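You operate a simulated robot arm through the tools that you are given. There is no shell and no other tool. Be economical: measure what you need, move in short steps, check, and stop when the job is done.

You run a simulated robot arm. Do the job below in one go: nothing can be reset, and whatever is moved stays where it is left.

TASK
Take the orange tin on the top of the repair bench and put it away on the top shelf of the blue rack. Take the silver plate from the top of the repair bench and put it on top of the green head. Take the beaker with the black ring and leave it on the black cover. Put the teal filter cartridge on the top of the black cabinet away on the upper shelf of the grey rack. Take the blue drum filter and leave it on top of the small carton on the top of the black cabinet. Open the lower desk drawer, put the orange filter cartridge from the desk top in the inside of the lower desk drawer, then shut the drawer. Open the upper black drawer. The order is free. Set down upright: orange tin, beaker with the black ring, teal filter cartridge, blue drum filter, orange filter cartridge.

The check looks at the end state, three seconds after you hand in, the way a careful person would. Anything else that was tipped, shoved, dropped, spilled or broken makes it a failure. A push-on lid holds only when it is set on centred and level and pressed home; a screw cap is set on level and turned clockwise until tight.

THE ROBOT
A 7-joint arm with a two-finger parallel gripper on a trunk, on a base that drives. Base frame: it is fixed to the floor where the robot stands at the start and does not move with it; the origin is under the middle of the robot, x ahead of it, y to its left, z up. Readings come in mm, rad, newtons and seconds.
With the tool pointing down near the work surface it reaches from about 100 to 640 mm from the robot's upright axis, wherever it stands. Its first joint turns from -2.897 to 2.897 rad. Places, roughly: beaker with the black ring [-4000, -3500, 500]; black cover (15x15x2 cm) [-1600, -600, 800]; blue drum filter (6x6x6 cm) [-3300, -4900, 900]; green head (9x9x8 cm) [500, -1000, 900]; inside of the lower desk drawer [-3800, -900, 300]; lower desk drawer [-3800, -900, 400]; orange filter cartridge (5x5x9 cm) [-3700, -1400, 900]; orange tin (7x7x9 cm) [700, 100, 900]; silver plate (6x6x2 cm) [500, -600, 900]; small carton [-3500, -5000, 1000]; teal filter cartridge (5x5x9 cm) [-3400, -4900, 900]; top shelf of the blue rack [-1200, -5000, 1500]; upper black drawer [-1800, -500, 700]; upper shelf of the grey rack [-200, -5000, 1300]. Payload 1.57 kg.
The TCP is the grasp point between the finger pads, 30 mm short of the fingertips. In the tool frame z runs along the fingers and y along their closing line. Largest opening 80 mm; finger width 17, thickness 12; the body of the gripper, 40 by 82 mm, starts 80 mm behind the TCP.
Orientation is told as [roll, pitch, yaw] about the base's x, y, z axes, in that order, counted from this pose: with the fingers straight down and closing along the base's y, the tool's x points along the base's -x, its y along +y and its z along -z.

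THE INTERFACE
- The arm moves only by the tool jog_arm. Its argument "series" is a list of rows, each an object of numbers (a shift or turn left out is 0, a gripper value left out holds the last): "dx", "dy", "dz": the shift along the base's x, y, z in mm; "ax", "ay", "az": the turn, a rotation vector about the base's x, y, z in rad. In form: [{"dx": .., "dy": .., "dz": .., "ax": .., "ay": .., "az": ..}, ...]. A call has 1 to 8 rows; each row shifts and turns the commanded pose from where the row before left it. "jaw" is the gripper command, from -1 (shut) to 1 (fully open), values between in proportion, set as the call begins (left out, the last holds). Rows are played at 5 a second. More than 50 mm and 0.15 rad between two rows, or a gripper value outside its range, and nothing of the call is played. Where a pose cannot be reached the arm comes as near as it can. A force on the tool above 40 N (or 10 N above the force at the start of the call, whichever is more), or a blocked arm, ends the call early, and 0.2 s more pass. Each finger travels about 72 mm/s and halts on what it meets, pressing with about 29 N; the grip force reading is that of the motor and also rises with nothing between the fingers. The clock runs only during rows and for 0.2 s after the last one: add rows that do not move to give the fingers time. The reply holds the time, the measured pose of the TCP, the force on the tool along the base axes, the opening and the grip force, in the units named above and with some noise, with the torque about the TCP (base axes, N m) and any sound that the robot's microphone picked up.
- Cameras (640 x 400 px; columns grow to the right, rows downward): "scene" is now at [-11.1, 100.7, 1392]; the picture's right is [-0.44, -0.90, 0.00], its down [-0.52, 0.26, -0.81] and it looks along [0.73, -0.36, -0.58] (base axes); focal length 262 px, centre (320, 200). "wrist" rides on the gripper at [72, -7, -122] in the tool frame; the picture's right is [0.09, 1.00, 0.00], its down [-0.84, 0.08, -0.54] and it looks along [-0.54, 0.05, 0.84] (tool axes); focal length 238 px, centre (320, 200). There is no depth. A picture from a camera that has moved, and an enlarged one, comes with that camera's place and axes in the base frame and with its lens.
- camera(camera): a new picture of that camera. The clock stands still meanwhile.
- move_column(by): slides the trunk up (or, below 0, down) by that many mm; the arm and the scene camera ride with it, the base frame stays. It gives what a move gives, with no picture.
- base_move(legs): drives the robot by 1 to 6 legs, each [ahead, left, turn to the left] in mm, mm and rad, along the robot's own axes; the way and the turn of a leg run together, so that a leg with both is an arc; at most 1500 mm and 3.142 rad a leg. The arm and the cameras ride along, it lands a little off, and it stops where it bumps. It gives what a move gives.
- turn_head(pan, tilt): turns the head with the scene camera to pan (to the left, within 1.501 rad either way) and tilt (down, from -0.506 to 1.204), counted from straight ahead of the robot. It gives what a move gives.
- inspect(camera, box): a new picture of the part [left, top, right, bottom] of that camera's present view, enlarged. The clock stands still meanwhile.
- finish_job(): hands the job in; it is judged then, once.

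Go step by step. Nothing tells you exact positions but the pictures and the camera data: compare them with the known pose of the tool, close in by small moves and look again before you grip or let go. The budget is 217 turns and 198 pictures, counting those below and the enlarged ones. Unless the task says otherwise, let go and move clear before handing in, and close with one line.

The tools are called after "Request:" as name(argument=value, ...) on one line, values as JSON. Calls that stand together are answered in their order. jog_arm: Moves the arm, as the interface text tells. Its arguments: {"type":"object","properties":{"series":{"type":"array"},"jaw":{"type":"number"}},"required":["series"]} The other tools are called the same way: move_column (by) slides the trunk up or down; base_move (legs) drives the base; turn_head (pan, tilt) turns the head that bears the scene camera; camera (camera) takes a picture; inspect (camera, box) takes an enlarged picture of a part of a camera's view; finish_job () hands the job in.

At the start:

```text
time: 0.0
tool_pos: [287.1, -294.5, 1054.0]
ee_rot: [0.0, 0.0, -0.001]
ft_force: [0.0, -1.4, -0.1]
moment: [-0.01, -0.01, 0.0]
opening: 80.0
grip_force: 0.1
trunk travel left (down, up): [-50.0, 65.0]
robot x, y, heading: [-0.3, -0.6, -0.002]
head pan, tilt: [-0.459, 0.621]
```

scene: 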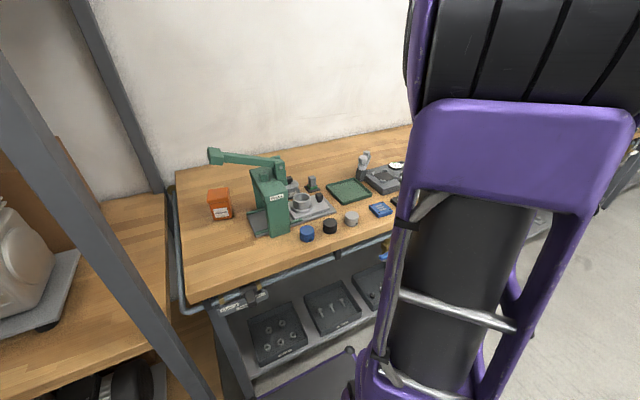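
wrist: 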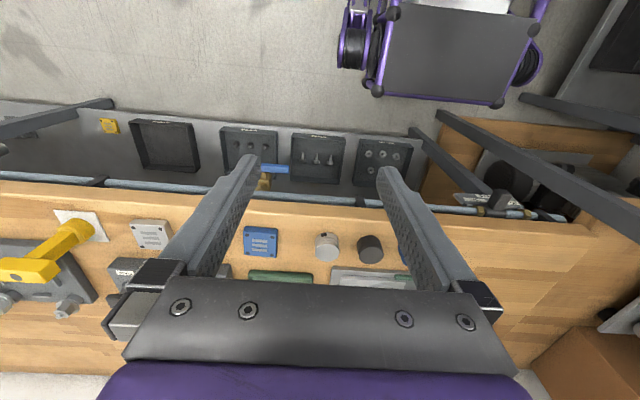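

I see the repair bench ahead with the orange tin on its left end. I'll look around with the head to locate things first.

Request:
turn_head(pan=0.2, tilt=0.6)

Request:
camera(camera="scene")

Request:
turn_head(pan=-1.2, tilt=0.5)

Request:
camera(camera="scene")

```text
time: 1.0
tool_pos: [287.5, -295.1, 1054.5]
ee_rot: [-0.001, 0.001, 0.0]
ft_force: [0.0, 0.3, 0.4]
moment: [0.01, 0.04, 0.03]
opening: 80.1
grip_force: 0.1
trunk travel left (down, up): [-50.0, 65.0]
robot x, y, heading: [-1.4, 0.8, 0.001]
head pan, tilt: [0.201, 0.6]
```

```text
195 pictures are left
camera scene: at [-3.1, 157.2, 1393.9], right [0.2, -0.98, 0.0], down [-0.55, -0.11, -0.83], along [0.81, 0.16, -0.56], focal length 262 px, centre (320, 200)
```

scene: 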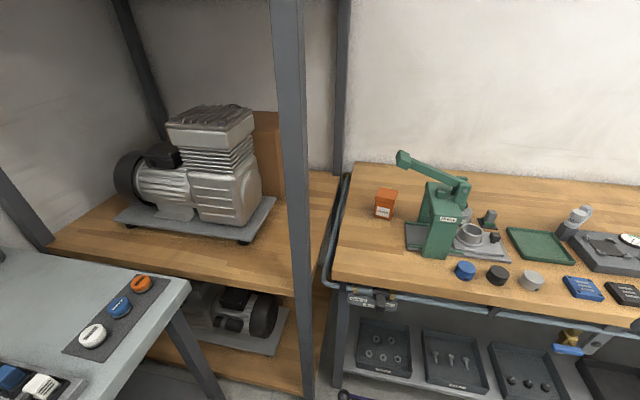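

```text
time: 2.6
tool_pos: [287.2, -293.5, 1054.0]
ee_rot: [0.001, 0.0, 0.002]
ft_force: [-0.4, -0.1, 0.7]
moment: [0.01, 0.0, -0.03]
opening: 80.1
grip_force: 0.2
trunk travel left (down, up): [-50.0, 65.0]
robot x, y, heading: [0.5, -2.1, -0.004]
head pan, tilt: [-1.201, 0.499]
```

```text
194 pictures are left
camera scene: at [-56.7, 54.8, 1403.0], right [-0.93, -0.36, 0.0], down [-0.17, 0.45, -0.88], along [0.32, -0.82, -0.48], focal length 262 px, centre (320, 200)
```

scene: 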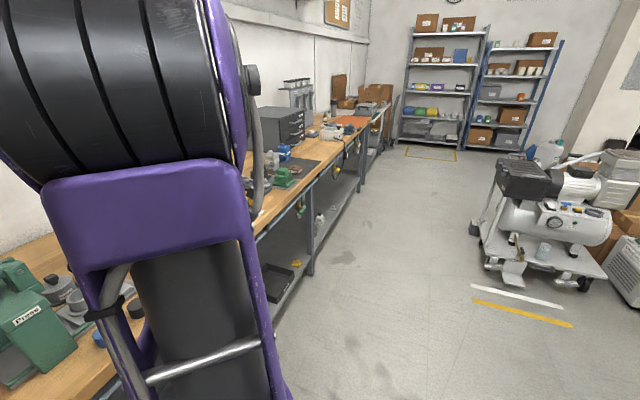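

The bench runs along y at about x=425 and beyond. I'll slide right along it to reach the silver plate and green head first.

Request:
base_move(legs=[[0, -700, 0]])

Request:
turn_head(pan=0.1, tilt=0.7)

Request:
camera(camera="scene")

Request:
camera(camera="wrist")

```text
time: 9.8
tool_pos: [288.6, -1001.0, 1055.2]
ee_rot: [0.0, 0.0, 0.001]
ft_force: [0.3, 0.2, 0.6]
moment: [0.02, 0.03, -0.01]
opening: 79.8
grip_force: 0.0
trunk travel left (down, up): [-50.0, 65.0]
robot x, y, heading: [0.8, -709.4, -0.003]
head pan, tilt: [-1.201, 0.499]
```

```text
time: 11.3
tool_pos: [290.3, -1001.5, 1053.7]
ee_rot: [0.001, -0.001, 0.002]
ft_force: [0.4, -0.3, -0.2]
moment: [0.01, 0.01, 0.01]
opening: 80.1
grip_force: 0.0
trunk travel left (down, up): [-50.0, 65.0]
robot x, y, heading: [3.6, -709.4, 0.001]
head pan, tilt: [0.099, 0.7]
```

```text
193 pictures are left
camera scene: at [-4.7, -558.9, 1385.3], right [0.1, -0.99, 0.0], down [-0.64, -0.07, -0.77], along [0.76, 0.08, -0.64], focal length 262 px, centre (320, 200)
```

scene: 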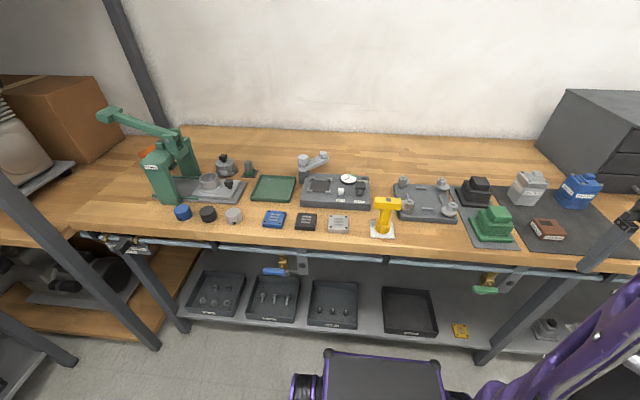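

```text
192 pictures are left
camera wrist: at [216.0, -1007.0, 1176.9], right [-0.09, 1.0, 0.0], down [0.84, 0.08, 0.54], along [0.54, 0.05, -0.84], focal length 238 px, centre (320, 200)
```

wrist: 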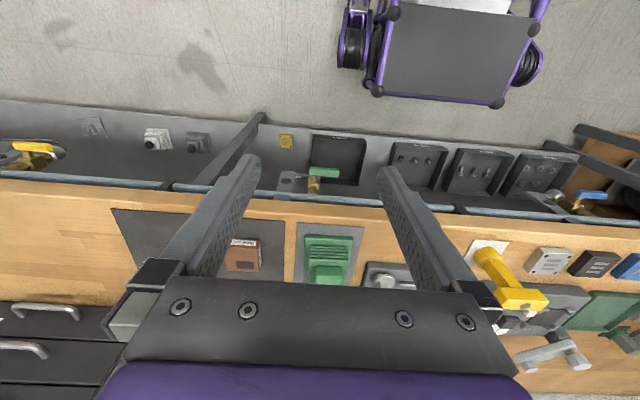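

The silver plate sits right of the blue and black ones; the green head is the green block. I'll zoom on both.

Request:
inspect(camera="scene", box=[250, 160, 410, 260])

Request:
inspect(camera="scene", box=[440, 160, 600, 260])

```text
4.00 times, centred on (330, 210) of scene
camera zoom: at [-4.7, -558.9, 1385.3], right [0.1, -0.99, 0.0], down [-0.64, -0.07, -0.77], along [0.76, 0.08, -0.64], focal length 1048 px, centre (280, 160)
```

zoom: 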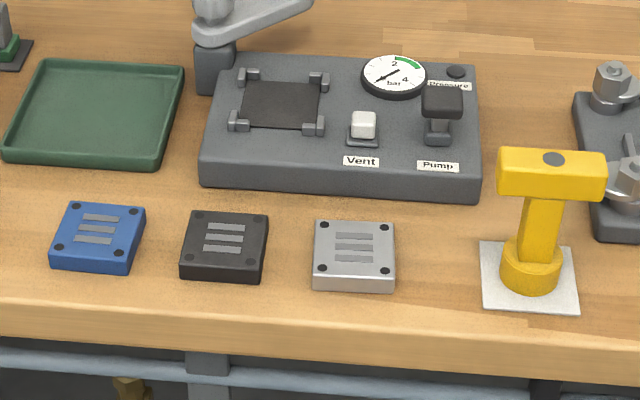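

```text
4.00 times, centred on (520, 210) of scene
camera zoom: at [-4.7, -558.9, 1385.3], right [0.1, -0.99, 0.0], down [-0.64, -0.07, -0.77], along [0.76, 0.08, -0.64], focal length 1048 px, centre (-480, 160)
```

zoom: 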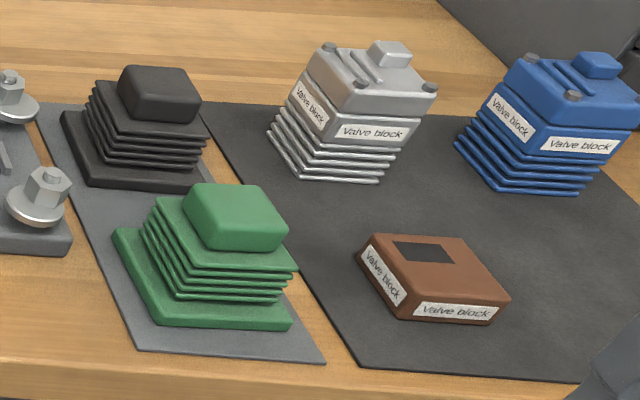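

Plate estimated at about (520,-556), bench top about z 855. I'll move the tool above the plate.

Request:
jog_arm(series=[{"dx": 20, "dy": 45}, {"dx": 20, "dy": 45}, {"dx": 20, "dy": 45}, {"dx": 20, "dy": 45}, {"dx": 20, "dy": 45}, {"dx": 20, "dy": 45}, {"dx": 20, "dy": 45}, {"dx": 20, "dy": 45}], jaw=1)

Request:
jog_arm(series=[{"dx": 20, "dy": 42}, {"dx": 20, "dy": 42}, {"dx": 15, "dz": -30}, {"dx": 5, "dz": -30}])

Request:
camera(camera="wrist")

```text
time: 13.1
tool_pos: [447.1, -639.7, 1055.3]
ee_rot: [0.003, 0.001, 0.002]
ft_force: [0.9, -1.0, -0.3]
moment: [0.0, -0.01, 0.01]
opening: 80.0
grip_force: 0.0
trunk travel left (down, up): [-50.0, 65.0]
robot x, y, heading: [-2.1, -707.2, -0.0]
head pan, tilt: [0.099, 0.7]
```

```text
time: 14.1
tool_pos: [509.3, -554.9, 992.3]
ee_rot: [0.002, 0.0, 0.003]
ft_force: [0.3, 0.0, -0.7]
moment: [0.01, -0.01, -0.02]
opening: 80.1
grip_force: 0.0
trunk travel left (down, up): [-50.0, 65.0]
robot x, y, heading: [0.3, -708.1, 0.002]
head pan, tilt: [0.099, 0.7]
```

```text
189 pictures are left
camera wrist: at [436.7, -562.2, 1114.5], right [-0.09, 1.0, 0.0], down [0.84, 0.08, 0.54], along [0.54, 0.05, -0.84], focal length 238 px, centre (320, 200)
```

wrist: 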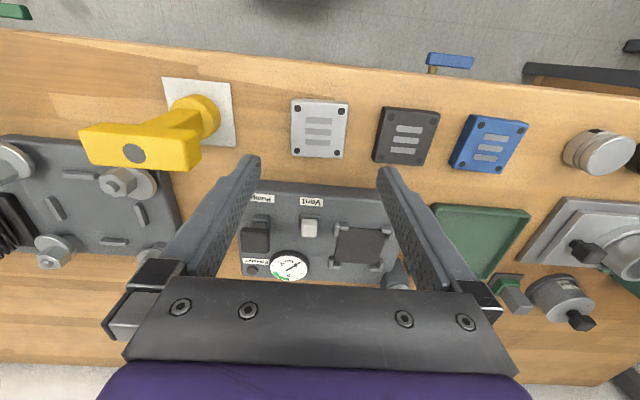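

Plate is nearly directly below. Narrow the jaw slightly (black plate neighbours) and descend.

Request:
jog_arm(series=[{"dx": -3, "dy": -1, "az": 0.05}, {"dz": -40}, {"dz": -40}], jaw=0.8)

Request:
camera(camera="wrist")

Request:
turn_head(pan=0.0, tilt=0.75)

Request:
inspect(camera="scene", box=[200, 120, 360, 220])

```text
time: 14.9
tool_pos: [507.0, -558.3, 913.2]
ee_rot: [0.0, -0.001, 0.053]
ft_force: [-0.1, 0.9, -0.3]
moment: [0.01, -0.04, -0.01]
opening: 72.3
grip_force: 0.0
trunk travel left (down, up): [-50.0, 65.0]
robot x, y, heading: [0.1, -708.0, 0.003]
head pan, tilt: [0.099, 0.7]
```

```text
188 pictures are left
camera wrist: at [434.2, -568.3, 1036.0], right [-0.14, 0.99, 0.0], down [0.83, 0.12, 0.54], along [0.54, 0.08, -0.84], focal length 238 px, centre (320, 200)
```

wrist: 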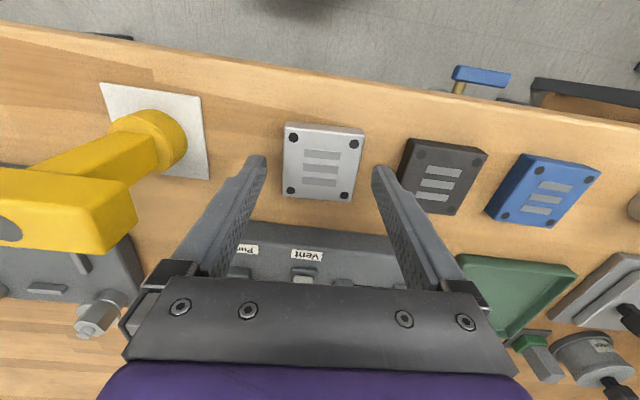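

```text
time: 15.5
tool_pos: [507.1, -557.9, 914.0]
ee_rot: [0.001, 0.0, 0.052]
ft_force: [0.1, -0.1, -0.6]
moment: [-0.01, 0.01, 0.05]
opening: 71.6
grip_force: 0.1
trunk travel left (down, up): [-50.0, 65.0]
robot x, y, heading: [0.3, -707.7, 0.005]
head pan, tilt: [0.0, 0.75]
```

```text
4.00 times, centred on (280, 170) of scene
camera zoom: at [-6.3, -567.2, 1381.0], right [0.0, -1.0, 0.0], down [-0.68, 0.0, -0.73], along [0.73, 0.0, -0.68], focal length 1048 px, centre (480, 320)
```

zoom: 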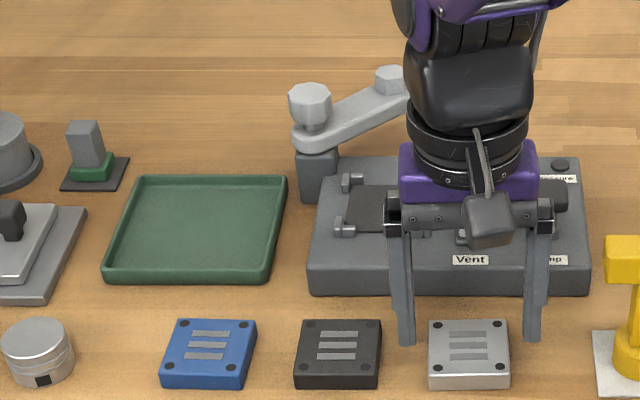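

Aligned over the plate; descend until tips are near the bench and grip.

Request:
jog_arm(series=[{"dy": 2, "dz": -15}, {"dz": -8}, {"dz": -4}])

Request:
inspect(camera="scene", box=[270, 160, 350, 210])

```text
time: 16.3
tool_pos: [507.1, -554.5, 890.9]
ee_rot: [0.002, -0.005, 0.051]
ft_force: [-2.3, -0.5, 22.9]
moment: [-0.97, 0.24, -0.22]
opening: 72.3
grip_force: 0.2
trunk travel left (down, up): [-50.0, 65.0]
robot x, y, heading: [-2.6, -707.2, 0.001]
head pan, tilt: [0.0, 0.75]
```

```text
8.00 times, centred on (310, 185) of scene
camera zoom: at [-7.9, -567.6, 1381.6], right [0.0, -1.0, 0.0], down [-0.68, 0.0, -0.73], along [0.73, 0.0, -0.68], focal length 2097 px, centre (400, 320)
```

zoom: 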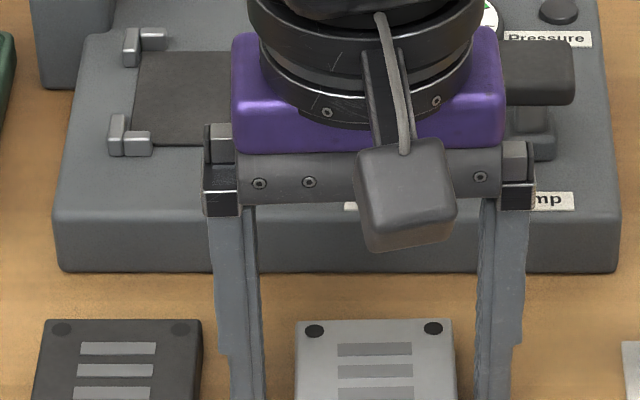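

The tips touched the bench (top about z 861). Rise slightly and grip.

Request:
jog_arm(series=[{"dz": 3}, {}])

Request:
jog_arm(series=[{}, {}, {}, {}], jaw=-1)

Request:
jog_arm(series=[{"dz": 10}, {"dz": 30}, {"dz": 40}, {"dz": 40}])

Request:
camera(camera="wrist")

```text
time: 16.9
tool_pos: [507.4, -555.2, 890.4]
ee_rot: [0.002, -0.002, 0.054]
ft_force: [4.9, 0.3, 11.9]
moment: [-0.46, -0.1, 0.17]
opening: 72.1
grip_force: 0.1
trunk travel left (down, up): [-50.0, 65.0]
robot x, y, heading: [5.0, -706.3, -0.001]
head pan, tilt: [0.0, 0.75]
```

```text
time: 17.9
tool_pos: [506.8, -556.0, 890.4]
ee_rot: [0.001, 0.001, 0.05]
ft_force: [-5.6, -5.7, 12.3]
moment: [-0.56, 0.02, -0.2]
opening: 55.6
grip_force: 29.4
trunk travel left (down, up): [-50.0, 65.0]
robot x, y, heading: [2.8, -707.1, 0.005]
head pan, tilt: [0.0, 0.75]
```

```text
time: 18.9
tool_pos: [506.8, -555.9, 1010.4]
ee_rot: [0.0, 0.001, 0.052]
ft_force: [0.8, 0.0, -0.3]
moment: [0.01, 0.01, -0.01]
opening: 0.4
grip_force: 21.2
trunk travel left (down, up): [-50.0, 65.0]
robot x, y, heading: [0.6, -705.8, -0.006]
head pan, tilt: [0.0, 0.75]
```

```text
185 pictures are left
camera wrist: at [434.4, -566.0, 1132.3], right [-0.14, 0.99, 0.0], down [0.83, 0.12, 0.54], along [0.54, 0.08, -0.84], focal length 238 px, centre (320, 200)
```

wrist: 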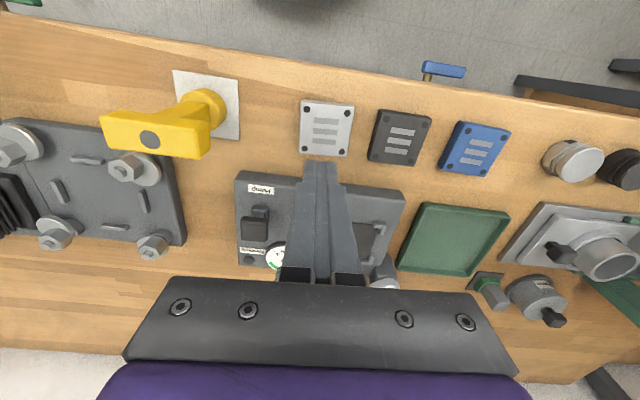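

The grip slipped and the plate shifted about 8 mm toward the black one. I'll re-centre with a narrower opening and look close.

Request:
jog_arm(series=[{"dx": 3, "dy": 8, "az": 0.02}, {"dz": -40}, {"dz": -40}, {"dz": -20}, {}], jaw=0.68)

Request:
camera(camera="wrist")

Request:
inspect(camera="scene", box=[270, 175, 350, 225])

```text
time: 20.1
tool_pos: [508.8, -551.1, 911.0]
ee_rot: [0.001, 0.001, 0.072]
ft_force: [0.0, 0.1, -0.7]
moment: [-0.01, -0.03, 0.0]
opening: 67.6
grip_force: 0.1
trunk travel left (down, up): [-50.0, 65.0]
robot x, y, heading: [-1.5, -706.9, 0.006]
head pan, tilt: [0.0, 0.75]
```

```text
184 pictures are left
camera wrist: at [436.3, -561.6, 1032.9], right [-0.16, 0.99, 0.0], down [0.83, 0.14, 0.54], along [0.54, 0.09, -0.84], focal length 238 px, centre (320, 200)
```

wrist: 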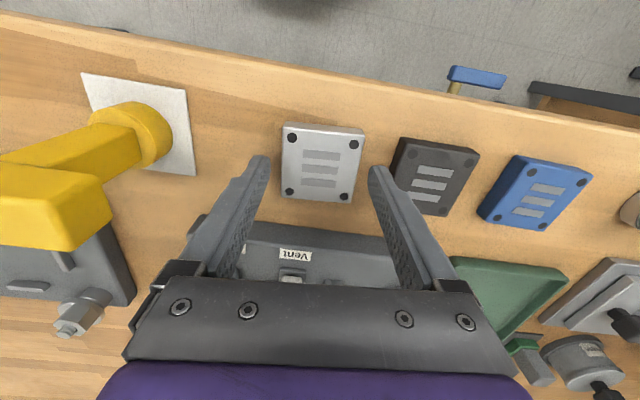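

```text
8.00 times, centred on (310, 200) of scene
camera zoom: at [-6.3, -567.3, 1381.0], right [0.0, -1.0, 0.0], down [-0.68, 0.0, -0.73], along [0.73, 0.0, -0.68], focal length 2097 px, centre (400, 200)
```

zoom: 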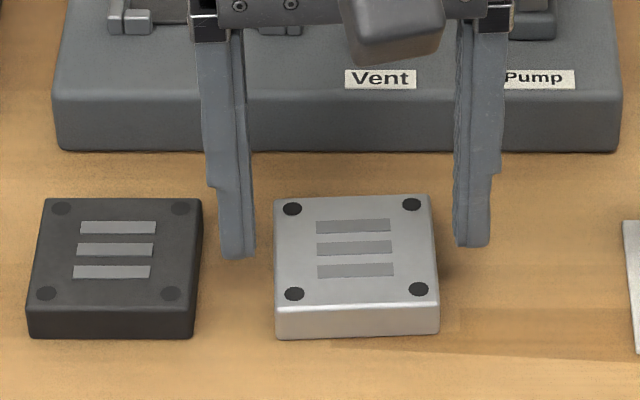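

Triangulating gives plate top about z 883, centre x about 502, bench about 862. Re-centre in x, descend to just above the bench, and grip with a check before lifting.

Request:
jog_arm(series=[{"dx": -5, "dy": 2, "dz": -8}, {"dz": -8}, {"dz": -2}, {}])

Request:
jog_arm(series=[{}, {}, {}, {}, {}, {}], jaw=-1)

Request:
inspect(camera="scene", box=[270, 175, 350, 225])

```text
time: 21.1
tool_pos: [503.0, -548.0, 890.7]
ee_rot: [0.0, -0.002, 0.074]
ft_force: [-0.1, 0.7, -0.1]
moment: [-0.03, 0.05, -0.02]
opening: 67.1
grip_force: 0.0
trunk travel left (down, up): [-50.0, 65.0]
robot x, y, heading: [-1.2, -704.4, 0.0]
head pan, tilt: [0.0, 0.75]
```

```text
time: 22.5
tool_pos: [504.0, -547.3, 892.4]
ee_rot: [0.002, 0.001, 0.073]
ft_force: [-0.7, 0.6, -0.3]
moment: [-0.04, 0.04, 0.01]
opening: 55.4
grip_force: 28.7
trunk travel left (down, up): [-50.0, 65.0]
robot x, y, heading: [4.7, -707.9, 0.006]
head pan, tilt: [0.0, 0.75]
```

```text
8.00 times, centred on (310, 200) of scene
camera zoom: at [-6.2, -567.3, 1381.0], right [0.0, -1.0, 0.0], down [-0.68, 0.0, -0.73], along [0.73, 0.0, -0.68], focal length 2097 px, centre (400, 200)
```

zoom: 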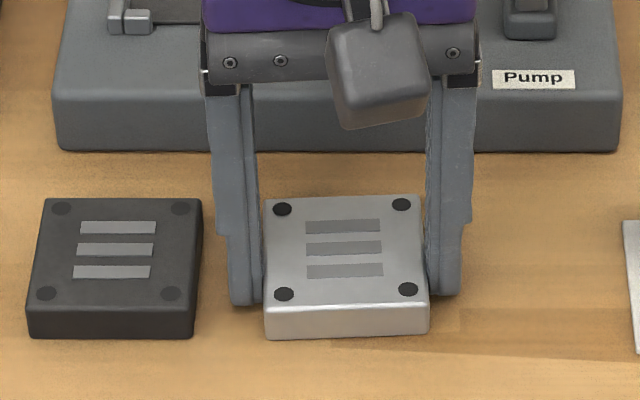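

Firm grip at 55.4 mm. Lift slowly.

Request:
jog_arm(series=[{"dz": 3}, {"dz": 5}, {"dz": 10}, {"dz": 15}, {"dz": 20}, {"dz": 25}, {"dz": 25}, {"dz": 25}])

Request:
camera(camera="wrist")

```text
time: 24.3
tool_pos: [504.9, -543.3, 1021.4]
ee_rot: [-0.001, 0.0, 0.074]
ft_force: [0.3, -0.1, -2.6]
moment: [0.01, 0.0, 0.01]
opening: 55.5
grip_force: 28.5
trunk travel left (down, up): [-50.0, 65.0]
robot x, y, heading: [5.2, -707.9, 0.004]
head pan, tilt: [0.0, 0.75]
```

```text
181 pictures are left
camera wrist: at [432.1, -555.9, 1143.8], right [-0.16, 0.99, 0.0], down [0.83, 0.14, 0.54], along [0.53, 0.09, -0.84], focal length 238 px, centre (320, 200)
```

wrist: 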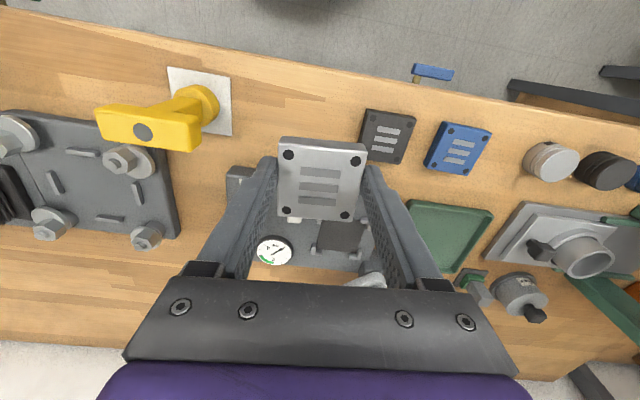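

Plate is held. Raise and carry it to the green head.

Request:
jog_arm(series=[{"dz": 30}, {"dz": 20, "dy": -20}, {"dy": -45}, {"dy": -45}, {"dy": -45}, {"dy": -45}, {"dy": -45}, {"dy": -45}])

Request:
jog_arm(series=[{"dy": -40}, {"dy": -40}, {"dy": -30, "dx": 5}, {"az": -0.07}])

Request:
turn_head(pan=-0.5, tilt=0.7)

Request:
camera(camera="scene")

Request:
camera(camera="wrist")

```text
time: 26.1
tool_pos: [502.5, -839.0, 1071.3]
ee_rot: [0.001, 0.0, 0.073]
ft_force: [0.6, -0.5, -1.6]
moment: [-0.03, 0.0, 0.05]
opening: 55.4
grip_force: 29.3
trunk travel left (down, up): [-50.0, 65.0]
robot x, y, heading: [1.1, -708.4, 0.0]
head pan, tilt: [0.0, 0.75]
```

```text
time: 27.1
tool_pos: [511.2, -947.9, 1071.5]
ee_rot: [-0.001, 0.0, 0.002]
ft_force: [0.8, 0.0, -0.8]
moment: [0.03, 0.0, 0.01]
opening: 55.2
grip_force: 28.9
trunk travel left (down, up): [-50.0, 65.0]
robot x, y, heading: [-0.6, -709.9, 0.004]
head pan, tilt: [0.0, 0.75]
```

```text
time: 28.1
tool_pos: [509.9, -946.2, 1071.2]
ee_rot: [0.001, 0.0, 0.003]
ft_force: [0.0, 0.2, -1.6]
moment: [0.0, 0.01, -0.01]
opening: 55.4
grip_force: 28.9
trunk travel left (down, up): [-50.0, 65.0]
robot x, y, heading: [2.3, -706.0, -0.002]
head pan, tilt: [-0.499, 0.7]
```

```text
180 pictures are left
camera scene: at [-14.4, -607.9, 1385.2], right [-0.48, -0.88, 0.0], down [-0.57, 0.31, -0.76], along [0.67, -0.36, -0.64], focal length 262 px, centre (320, 200)
```

scene: 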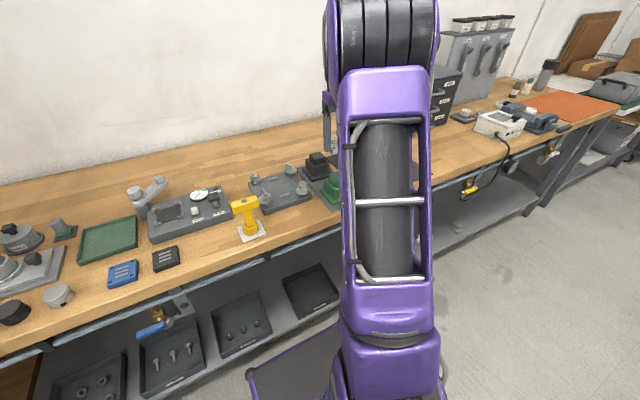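

```text
179 pictures are left
camera wrist: at [437.2, -952.5, 1193.3], right [-0.1, 1.0, 0.0], down [0.84, 0.08, 0.54], along [0.54, 0.05, -0.84], focal length 238 px, centre (320, 200)
```

wrist: 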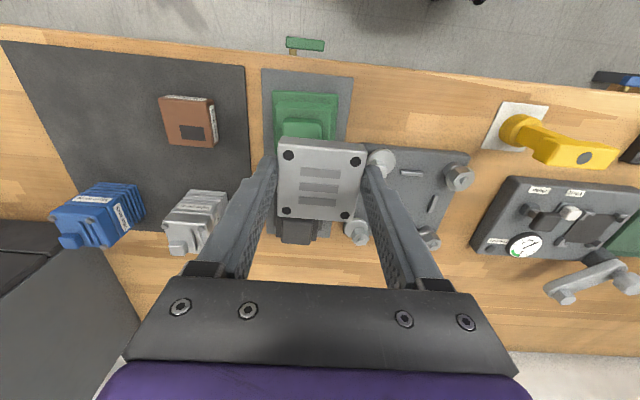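

The plate hides the head; shift aside to see the head's full top.

Request:
jog_arm(series=[{"dy": 45}, {"dy": 45}, {"dy": 45}, {}])

Request:
inspect(camera="wrist", box=[120, 60, 320, 260])

```text
time: 29.1
tool_pos: [510.3, -809.4, 1071.0]
ee_rot: [-0.001, -0.001, 0.001]
ft_force: [-0.7, -0.2, -1.7]
moment: [0.0, 0.01, -0.02]
opening: 55.4
grip_force: 28.8
trunk travel left (down, up): [-50.0, 65.0]
robot x, y, heading: [4.8, -709.3, 0.002]
head pan, tilt: [-0.499, 0.7]
```

```text
2.00 times, centred on (220, 160) of wrist
camera zoom: at [437.8, -816.6, 1192.5], right [-0.09, 1.0, 0.0], down [0.84, 0.08, 0.54], along [0.54, 0.05, -0.84], focal length 477 px, centre (520, 280)
```

zoom: 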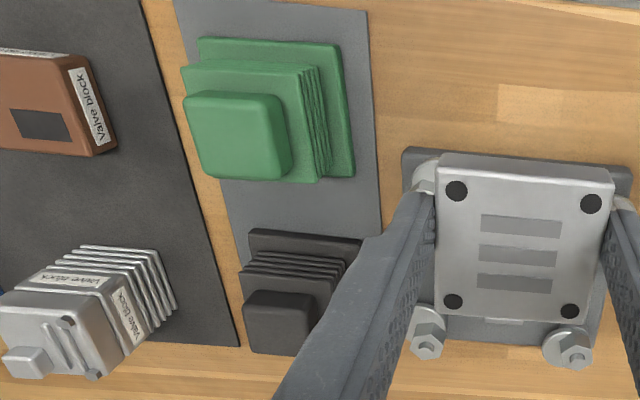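

Head top centre estimated at (527,-966), top z about 928. Carry the plate over it and lower.

Request:
jog_arm(series=[{"dx": 5, "dy": -45}, {"dx": 5, "dy": -45}, {"dx": 5, "dy": -45}, {"dx": 5, "dy": -21}, {"dz": -30}, {"dz": -30}, {"dz": -20}])

Request:
camera(camera="wrist")

Request:
turn_head(pan=-0.7, tilt=0.7)

Request:
camera(camera="scene")

```text
time: 30.7
tool_pos: [529.0, -966.3, 989.1]
ee_rot: [-0.001, 0.0, 0.0]
ft_force: [-1.2, 0.0, -2.5]
moment: [0.04, 0.02, 0.0]
opening: 55.7
grip_force: 29.4
trunk travel left (down, up): [-50.0, 65.0]
robot x, y, heading: [-5.0, -704.1, -0.001]
head pan, tilt: [-0.499, 0.7]
```

```text
177 pictures are left
camera wrist: at [455.8, -973.3, 1111.5], right [-0.09, 1.0, 0.0], down [0.84, 0.08, 0.54], along [0.54, 0.05, -0.84], focal length 238 px, centre (320, 200)
```

wrist: 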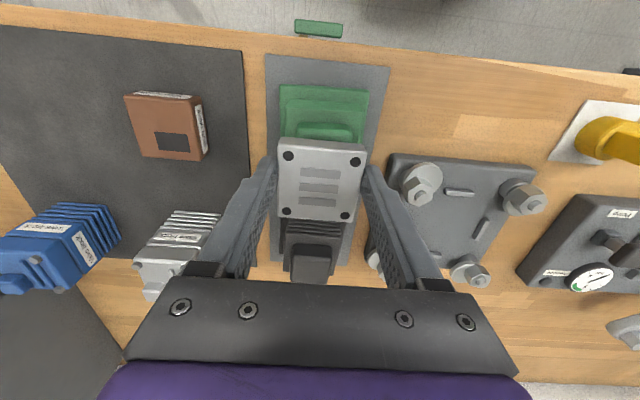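

```text
time: 31.4
tool_pos: [528.7, -965.9, 989.2]
ee_rot: [0.001, -0.001, 0.002]
ft_force: [0.1, 0.4, -0.4]
moment: [0.01, -0.02, -0.01]
opening: 55.4
grip_force: 29.0
trunk travel left (down, up): [-50.0, 65.0]
robot x, y, heading: [2.2, -706.5, 0.001]
head pan, tilt: [-0.7, 0.7]
```

```text
176 pictures are left
camera scene: at [-23.9, -622.0, 1385.3], right [-0.64, -0.77, 0.0], down [-0.49, 0.41, -0.76], along [0.59, -0.49, -0.64], focal length 262 px, centre (320, 200)
```

scene: 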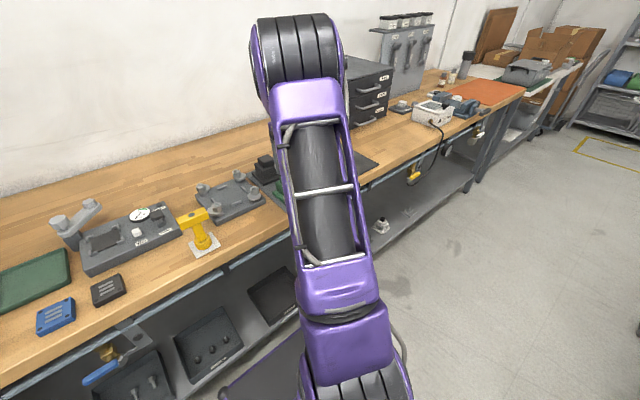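

Alignment looks right. Lower gently to contact.

Request:
jog_arm(series=[{"dz": -10}, {"dz": -8}, {"dz": -4}, {"dz": -3}, {"dz": -2}, {"dz": -2}, {"dz": -2}])

Request:
camera(camera="wrist")

```text
time: 33.0
tool_pos: [528.8, -966.8, 961.8]
ee_rot: [-0.002, -0.004, 0.002]
ft_force: [2.9, -1.4, 26.0]
moment: [0.02, -0.09, 0.03]
opening: 55.9
grip_force: 29.3
trunk travel left (down, up): [-50.0, 65.0]
robot x, y, heading: [0.4, -709.7, 0.003]
head pan, tilt: [-0.7, 0.7]
```

```text
175 pictures are left
camera wrist: at [455.2, -973.0, 1083.5], right [-0.09, 1.0, 0.0], down [0.83, 0.08, 0.55], along [0.54, 0.05, -0.84], focal length 238 px, centre (320, 200)
```

wrist: 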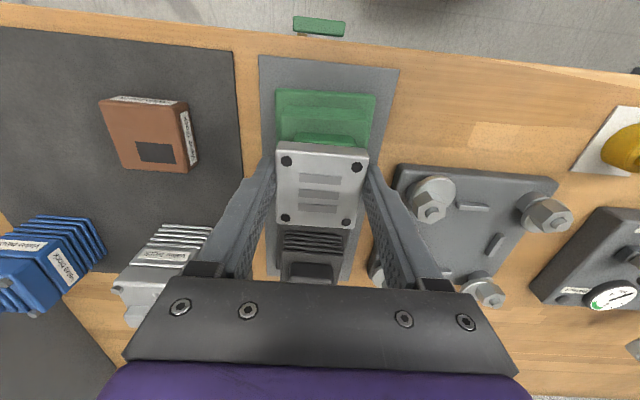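

Contact, centred. Unload slightly and release.

Request:
jog_arm(series=[{"dz": 3}, {}])

Request:
jog_arm(series=[{}, {}, {}], jaw=0.75)

Request:
jog_arm(series=[{"dz": 10}, {"dz": 30}, {"dz": 40}, {"dz": 40}])

Request:
camera(camera="wrist")

```text
time: 33.6
tool_pos: [527.4, -967.2, 961.8]
ee_rot: [0.002, 0.002, 0.002]
ft_force: [3.0, -3.1, 8.3]
moment: [-0.24, -0.28, -0.01]
opening: 55.4
grip_force: 28.4
trunk travel left (down, up): [-50.0, 65.0]
robot x, y, heading: [2.3, -707.6, 0.003]
head pan, tilt: [-0.7, 0.7]
```

```text
time: 34.4
tool_pos: [528.6, -967.5, 962.3]
ee_rot: [0.003, 0.001, 0.002]
ft_force: [1.5, -0.6, 1.0]
moment: [0.02, 0.01, 0.02]
opening: 70.0
grip_force: 0.0
trunk travel left (down, up): [-50.0, 65.0]
robot x, y, heading: [2.6, -705.4, -0.005]
head pan, tilt: [-0.7, 0.7]
```

```text
time: 35.4
tool_pos: [527.6, -967.0, 1080.6]
ee_rot: [0.001, -0.002, 0.002]
ft_force: [0.2, 1.3, 0.1]
moment: [0.01, 0.01, 0.03]
opening: 70.0
grip_force: 0.0
trunk travel left (down, up): [-50.0, 65.0]
robot x, y, heading: [0.2, -704.8, 0.001]
head pan, tilt: [-0.7, 0.7]
```

```text
174 pictures are left
camera wrist: at [454.7, -973.2, 1203.1], right [-0.09, 1.0, 0.0], down [0.84, 0.08, 0.54], along [0.54, 0.05, -0.84], focal length 238 px, centre (320, 200)
```

wrist: 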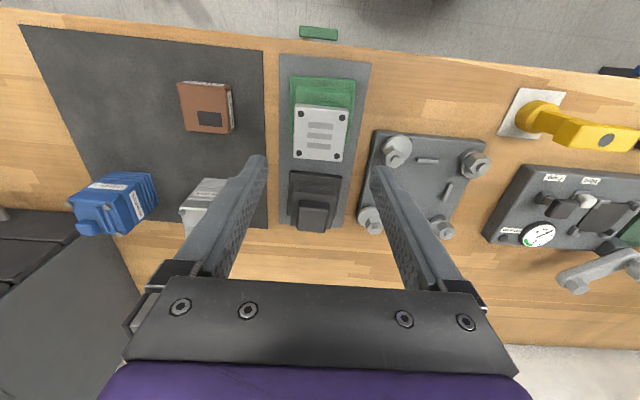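

Plate is placed on the green head. Now raise the arm to a tucked pose and go back to the tin's side, then test tilted reach for the high shelves in free space.

Request:
jog_arm(series=[{"dx": -40, "dz": 20}, {"dx": -40, "dz": 20}, {"dx": -40, "dy": 25}, {"dx": -30, "dy": 35}, {"dy": 45}, {"dy": 45}, {"dy": 45}, {"dy": 45}])

Request:
base_move(legs=[[-120, 0, 0], [0, 770, 0]])

Request:
jog_arm(series=[{"ay": -0.15}, {"ay": -0.15}, {"ay": -0.15}, {"ay": -0.15}, {"ay": -0.15}, {"dz": 40}, {"dz": 40}, {"dz": 40}])

Request:
turn_head(pan=0.0, tilt=0.5)

Request:
camera(camera="scene")

```text
time: 37.2
tool_pos: [381.1, -724.1, 1123.5]
ee_rot: [0.0, 0.0, 0.002]
ft_force: [-0.4, 0.7, -0.3]
moment: [0.01, -0.03, -0.01]
opening: 70.0
grip_force: 0.0
trunk travel left (down, up): [-50.0, 65.0]
robot x, y, heading: [0.7, -709.5, 0.001]
head pan, tilt: [-0.7, 0.7]
```

```text
time: 45.7
tool_pos: [256.1, 33.5, 1122.9]
ee_rot: [0.0, 0.001, 0.009]
ft_force: [-0.4, 0.2, -0.2]
moment: [-0.02, -0.03, -0.01]
opening: 69.8
grip_force: 0.0
trunk travel left (down, up): [-50.0, 65.0]
robot x, y, heading: [-122.5, 45.3, 0.013]
head pan, tilt: [-0.7, 0.7]
```

```text
time: 46.6
tool_pos: [265.9, 31.2, 1054.6]
ee_rot: [0.014, -0.267, -0.001]
ft_force: [-0.4, -0.5, 0.4]
moment: [0.02, 0.0, -0.01]
opening: 70.0
grip_force: 0.1
trunk travel left (down, up): [-50.0, 65.0]
robot x, y, heading: [-123.4, 47.3, 0.007]
head pan, tilt: [-0.7, 0.7]
stopped in row 4: the arm was blocked; the commanded pose is now the measured one
```

```text
time: 47.6
tool_pos: [265.7, 32.3, 1053.3]
ee_rot: [0.012, -0.261, 0.001]
ft_force: [-0.4, 0.1, 0.5]
moment: [0.03, 0.02, -0.02]
opening: 70.0
grip_force: 0.1
trunk travel left (down, up): [-50.0, 65.0]
robot x, y, heading: [-122.8, 49.0, 0.01]
head pan, tilt: [0.0, 0.499]
```

```text
173 pictures are left
camera scene: at [-134.7, 141.7, 1403.8], right [-0.5, -0.87, 0.0], down [-0.41, 0.23, -0.88], along [0.77, -0.44, -0.47], focal length 262 px, centre (320, 200)
```

scene: 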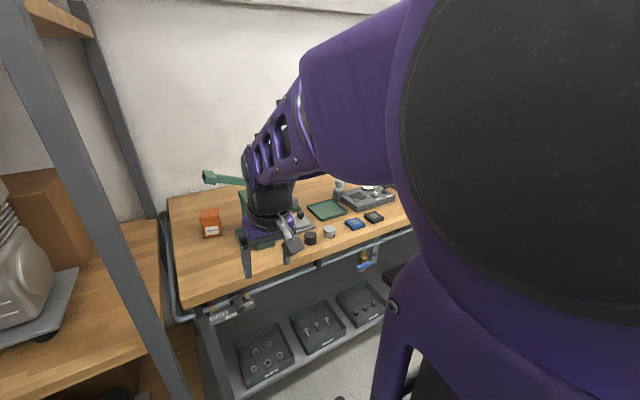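

The elbow seems to have met the head. I'll extend the arm away first.

Request:
jog_arm(series=[{"ay": 0.1, "dx": 20}, {"ay": 0.1, "dx": 30}, {"ay": 0.06, "dx": 40, "dz": 20}, {"dx": 40, "dz": 20}])

Request:
turn_head(pan=0.5, tilt=0.5)

Request:
camera(camera="scene")

```text
time: 48.6
tool_pos: [395.1, 33.5, 1095.5]
ee_rot: [0.014, -0.009, 0.004]
ft_force: [-0.4, 0.5, -0.4]
moment: [-0.02, -0.02, 0.01]
opening: 70.2
grip_force: 0.1
trunk travel left (down, up): [-50.0, 65.0]
robot x, y, heading: [-123.2, 50.8, 0.001]
head pan, tilt: [0.0, 0.499]
```

```text
time: 49.6
tool_pos: [393.7, 33.0, 1095.7]
ee_rot: [0.012, -0.011, 0.002]
ft_force: [-0.6, -0.8, -0.1]
moment: [-0.01, 0.01, 0.0]
opening: 69.9
grip_force: 0.0
trunk travel left (down, up): [-50.0, 65.0]
robot x, y, heading: [-122.9, 46.3, 0.012]
head pan, tilt: [0.499, 0.499]
```

```text
172 pictures are left
camera scene: at [-134.3, 231.2, 1403.0], right [0.49, -0.87, 0.0], down [-0.42, -0.23, -0.88], along [0.77, 0.43, -0.48], focal length 262 px, centre (320, 200)
```

scene: 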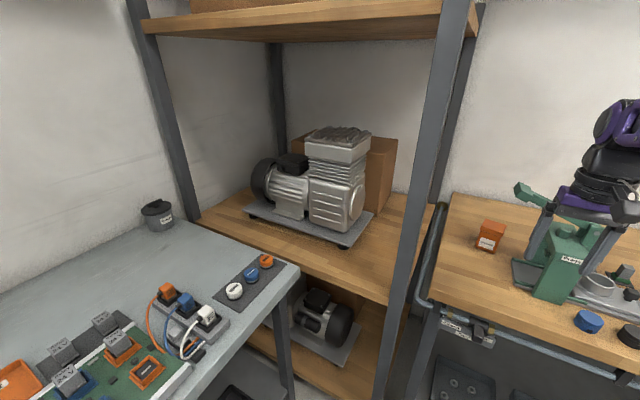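

Head is clear when panned left. Now test tilting with the arm extended and raised.

Request:
jog_arm(series=[{"dz": 40, "dx": 20}, {"ay": -0.15, "dz": 40}, {"ay": -0.15, "dz": 30}, {"ay": -0.15, "dz": 30}, {"ay": -0.15, "dz": 30}, {"ay": -0.15, "dz": 30}])

Request:
camera(camera="scene")

```text
time: 51.0
tool_pos: [450.5, 25.7, 1205.0]
ee_rot: [0.019, -0.582, -0.01]
ft_force: [-0.1, -0.3, 0.2]
moment: [-0.01, -0.01, -0.01]
opening: 69.8
grip_force: 0.1
trunk travel left (down, up): [-50.0, 65.0]
robot x, y, heading: [-122.8, 49.3, 0.006]
head pan, tilt: [0.499, 0.499]
stopped in row 6: the arm was blocked; the commanded pose is now the measured one
```

```text
171 pictures are left
camera scene: at [-133.0, 230.8, 1406.8], right [0.48, -0.88, 0.0], down [-0.39, -0.21, -0.9], along [0.79, 0.43, -0.44], focal length 262 px, centre (320, 200)
```

scene: 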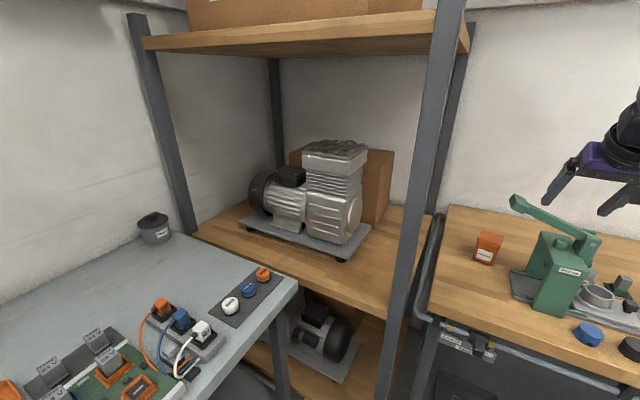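

The head is probably being nudged again. Turn the head fully left out of the way and retry.

Request:
turn_head(pan=1.5, tilt=0.5)

Request:
jog_arm(series=[{"ay": -0.1, "dz": 20, "dx": 10}, {"ay": -0.1, "dz": 30, "dx": 10}, {"dz": 40}, {"dz": 40}, {"dz": 40}])

Request:
camera(camera="wrist")

```text
time: 52.3
tool_pos: [450.1, 26.6, 1206.0]
ee_rot: [0.019, -0.585, -0.008]
ft_force: [-0.1, -0.4, 0.4]
moment: [0.06, -0.05, -0.01]
opening: 70.1
grip_force: 0.0
trunk travel left (down, up): [-50.0, 65.0]
robot x, y, heading: [-120.9, 48.4, 0.003]
head pan, tilt: [1.499, 0.499]
```

```text
time: 53.5
tool_pos: [469.3, 28.8, 1375.7]
ee_rot: [0.022, -0.785, -0.008]
ft_force: [0.5, 0.8, 0.4]
moment: [0.01, 0.01, 0.05]
opening: 69.7
grip_force: 0.0
trunk travel left (down, up): [-50.0, 65.0]
robot x, y, heading: [-122.0, 45.9, 0.012]
head pan, tilt: [1.499, 0.499]
```

```text
170 pictures are left
camera wrist: at [330.5, 20.6, 1412.1], right [-0.07, 1.0, -0.05], down [0.21, 0.06, 0.98], along [0.98, 0.06, -0.21], focal length 238 px, centre (320, 200)
```

wrist: 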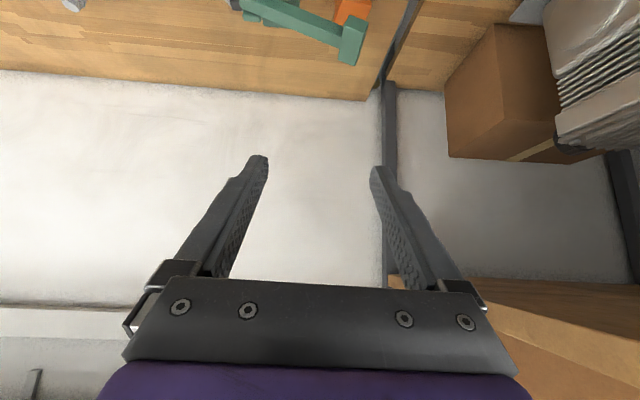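

Works with the head turned away. Continue testing height at 45° tilt.

Request:
jog_arm(series=[{"dz": 40}, {"dz": 40}, {"dz": 40}, {"dz": 40}, {"dz": 40}])

Request:
jog_arm(series=[{"ay": -0.15}, {"ay": -0.15}, {"ay": -0.15}, {"ay": -0.15}, {"ay": -0.15}])

```text
time: 54.7
tool_pos: [450.1, 29.0, 1467.7]
ee_rot: [0.021, -0.784, -0.01]
ft_force: [0.5, 0.1, -0.2]
moment: [-0.04, 0.02, 0.04]
opening: 69.9
grip_force: 0.1
out of reach, approached as far as the arm can: row 3, 4, 5
trunk travel left (down, up): [-50.0, 65.0]
robot x, y, heading: [-123.2, 52.8, 0.011]
head pan, tilt: [1.499, 0.499]
```

```text
time: 55.9
tool_pos: [449.4, 28.2, 1469.3]
ee_rot: [0.188, -1.537, -0.173]
ft_force: [-0.7, -0.1, -0.3]
moment: [0.0, -0.01, -0.03]
opening: 70.0
grip_force: 0.0
trunk travel left (down, up): [-50.0, 65.0]
robot x, y, heading: [-124.8, 48.3, 0.004]
head pan, tilt: [1.499, 0.499]
```

Horizontal orientation works too. Test how high it can go horizontally, and trunk up.

Request:
jog_arm(series=[{"dz": 40}, {"dz": 40}, {"dz": 40}, {"dz": 40}])

Request:
turn_head(pan=0.4, tilt=0.2)

Request:
camera(camera="scene")

```text
time: 56.9
tool_pos: [451.0, 31.5, 1627.5]
ee_rot: [0.203, -1.531, -0.184]
ft_force: [-0.5, 0.3, -0.5]
moment: [0.02, 0.0, -0.04]
opening: 70.3
grip_force: 0.1
trunk travel left (down, up): [-50.0, 65.0]
robot x, y, heading: [-120.3, 49.0, 0.009]
head pan, tilt: [1.499, 0.499]
```

```text
time: 58.2
tool_pos: [450.1, 30.0, 1625.9]
ee_rot: [0.185, -1.532, -0.173]
ft_force: [0.8, 0.2, -0.3]
moment: [-0.01, 0.02, -0.01]
opening: 69.9
grip_force: 0.1
trunk travel left (down, up): [-50.0, 65.0]
robot x, y, heading: [-121.0, 45.6, 0.01]
head pan, tilt: [0.4, 0.201]
```

```text
169 pictures are left
camera scene: at [-132.8, 233.3, 1428.5], right [0.5, -0.87, 0.0], down [-0.19, -0.11, -0.97], along [0.85, 0.48, -0.22], focal length 262 px, centre (320, 200)
```

scene: 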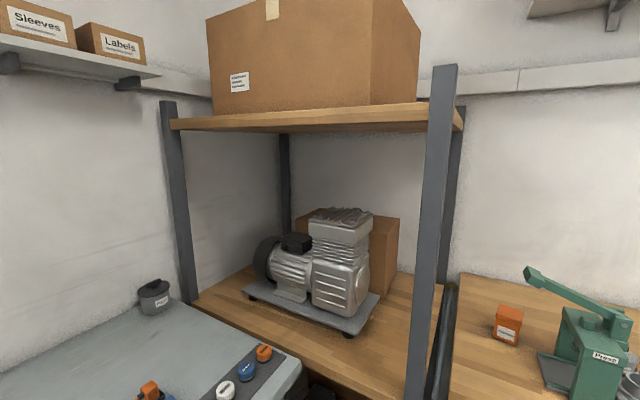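

Horizontal reach is ample. Test pitch -1.0 at z about 1500 (head turned away).

Request:
turn_head(pan=1.5, tilt=0.5)

Request:
jog_arm(series=[{"dz": -40}, {"dz": -40}, {"ay": 0.15, "dz": -20}, {"ay": 0.15}, {"ay": 0.15}, {"ay": 0.08}])

```text
time: 59.6
tool_pos: [449.7, 30.0, 1628.1]
ee_rot: [0.194, -1.534, -0.18]
ft_force: [0.3, 1.0, 0.1]
moment: [0.0, 0.02, -0.01]
opening: 69.9
grip_force: 0.0
trunk travel left (down, up): [-50.0, 65.0]
robot x, y, heading: [-124.6, 43.3, 0.006]
head pan, tilt: [1.499, 0.499]
```

```text
time: 61.0
tool_pos: [450.7, 29.5, 1527.1]
ee_rot: [0.025, -1.001, -0.013]
ft_force: [-0.1, 0.0, 0.9]
moment: [0.0, -0.02, 0.02]
opening: 70.1
grip_force: 0.1
trunk travel left (down, up): [-50.0, 65.0]
robot x, y, heading: [-125.0, 47.7, 0.01]
head pan, tilt: [1.499, 0.499]
```

Pitch -1.0 works for the shelf. The press lever may overhang near the tin, so I'll look closely before approaching.

Request:
turn_head(pan=0.4, tilt=0.5)

Request:
inspect(camera="scene", box=[420, 150, 640, 290])

Request:
base_move(legs=[[0, -300, 0]])

Request:
inspect(camera="scene", box=[220, 130, 440, 270])

```text
time: 62.3
tool_pos: [449.4, 30.5, 1528.8]
ee_rot: [0.025, -1.004, -0.011]
ft_force: [1.3, 0.1, -0.2]
moment: [0.05, -0.02, 0.01]
opening: 69.8
grip_force: 0.0
trunk travel left (down, up): [-50.0, 65.0]
robot x, y, heading: [-121.4, 50.8, 0.007]
head pan, tilt: [0.4, 0.499]
```

```text
2.86 times, centred on (530, 220) of scene
camera zoom: at [-130.3, 223.2, 1403.0], right [0.4, -0.92, 0.0], down [-0.44, -0.19, -0.88], along [0.81, 0.35, -0.48], focal length 749 px, centre (-280, 143)
```

zoom: 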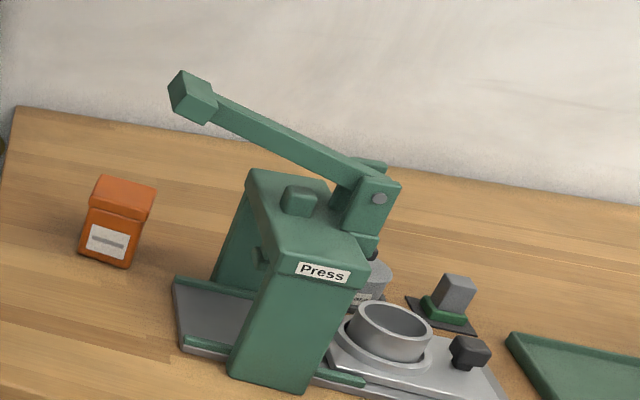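

```text
time: 65.8
tool_pos: [452.4, -267.5, 1529.7]
ee_rot: [0.024, -1.006, -0.01]
ft_force: [-0.6, 0.3, -0.5]
moment: [0.0, -0.01, 0.03]
opening: 70.0
grip_force: 0.1
trunk travel left (down, up): [-50.0, 65.0]
robot x, y, heading: [-118.5, -252.9, 0.011]
head pan, tilt: [0.4, 0.499]
```

```text
2.86 times, centred on (330, 200) of scene
camera zoom: at [-127.7, -74.9, 1403.0], right [0.4, -0.92, 0.0], down [-0.44, -0.19, -0.88], along [0.81, 0.35, -0.48], focal length 749 px, centre (291, 200)
```

zoom: 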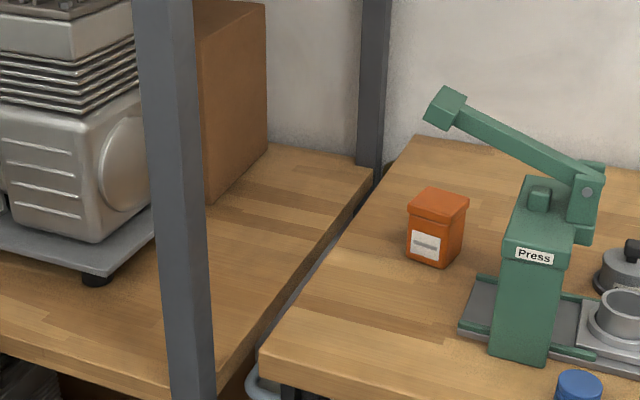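

Lever tip is at about (624,72,1107); tin at (722,85,~905), yawed about -30°. I'll approach from the left front with yaw -0.52, clear of the lever.

Request:
turn_head(pan=1.5, tilt=0.5)

Request:
base_move(legs=[[0, 300, 0], [90, 0, 0]])

Request:
jog_arm(series=[{"az": -0.13, "dy": 30, "ax": -0.02}, {"az": -0.13, "dy": 30}, {"az": -0.13, "dy": 30}, {"az": -0.13, "dy": 30}, {"dz": -45}, {"dz": -45}, {"dz": -45}, {"dz": -45}])

Request:
jog_arm(series=[{"dz": -45}, {"dz": -45}, {"dz": -45}, {"dz": -45}, {"dz": -45}, {"dz": -45}])

Request:
camera(camera="wrist")

```text
time: 67.1
tool_pos: [452.3, -267.2, 1529.2]
ee_rot: [0.024, -1.004, -0.011]
ft_force: [0.5, 0.8, -0.8]
moment: [0.02, 0.05, -0.01]
opening: 70.1
grip_force: 0.1
trunk travel left (down, up): [-50.0, 65.0]
robot x, y, heading: [-119.2, -250.0, 0.008]
head pan, tilt: [1.499, 0.499]
```

```text
time: 71.3
tool_pos: [538.5, 37.0, 1527.4]
ee_rot: [0.024, -1.005, -0.006]
ft_force: [-0.3, 0.1, 0.0]
moment: [0.03, 0.0, 0.0]
opening: 70.1
grip_force: 0.1
trunk travel left (down, up): [-50.0, 65.0]
robot x, y, heading: [-33.9, 51.2, 0.014]
head pan, tilt: [1.499, 0.499]
```

```text
time: 73.1
tool_pos: [540.0, 158.8, 1284.7]
ee_rot: [0.006, -1.012, -0.514]
ft_force: [0.3, -0.5, -0.6]
moment: [-0.01, 0.01, -0.06]
opening: 69.9
grip_force: 0.0
out of reach, approached as far as the arm can: row 2, 3, 4
trunk travel left (down, up): [-50.0, 65.0]
robot x, y, heading: [-38.0, 48.6, 0.015]
head pan, tilt: [1.499, 0.499]
```

```text
time: 74.5
tool_pos: [538.4, 159.4, 1015.3]
ee_rot: [0.003, -1.009, -0.512]
ft_force: [0.8, -0.6, -0.5]
moment: [0.03, -0.01, -0.05]
opening: 70.1
grip_force: 0.0
trunk travel left (down, up): [-50.0, 65.0]
robot x, y, heading: [-30.1, 51.7, 0.011]
head pan, tilt: [1.499, 0.499]
```

```text
166 pictures are left
camera wrist: at [410.9, 223.6, 1019.9], right [0.44, 0.89, -0.08], down [0.03, 0.07, 1.0], along [0.9, -0.44, 0.01], focal length 238 px, centre (320, 200)
```

wrist: 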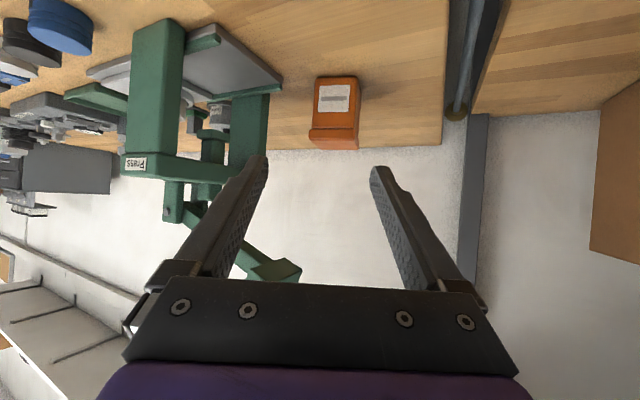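

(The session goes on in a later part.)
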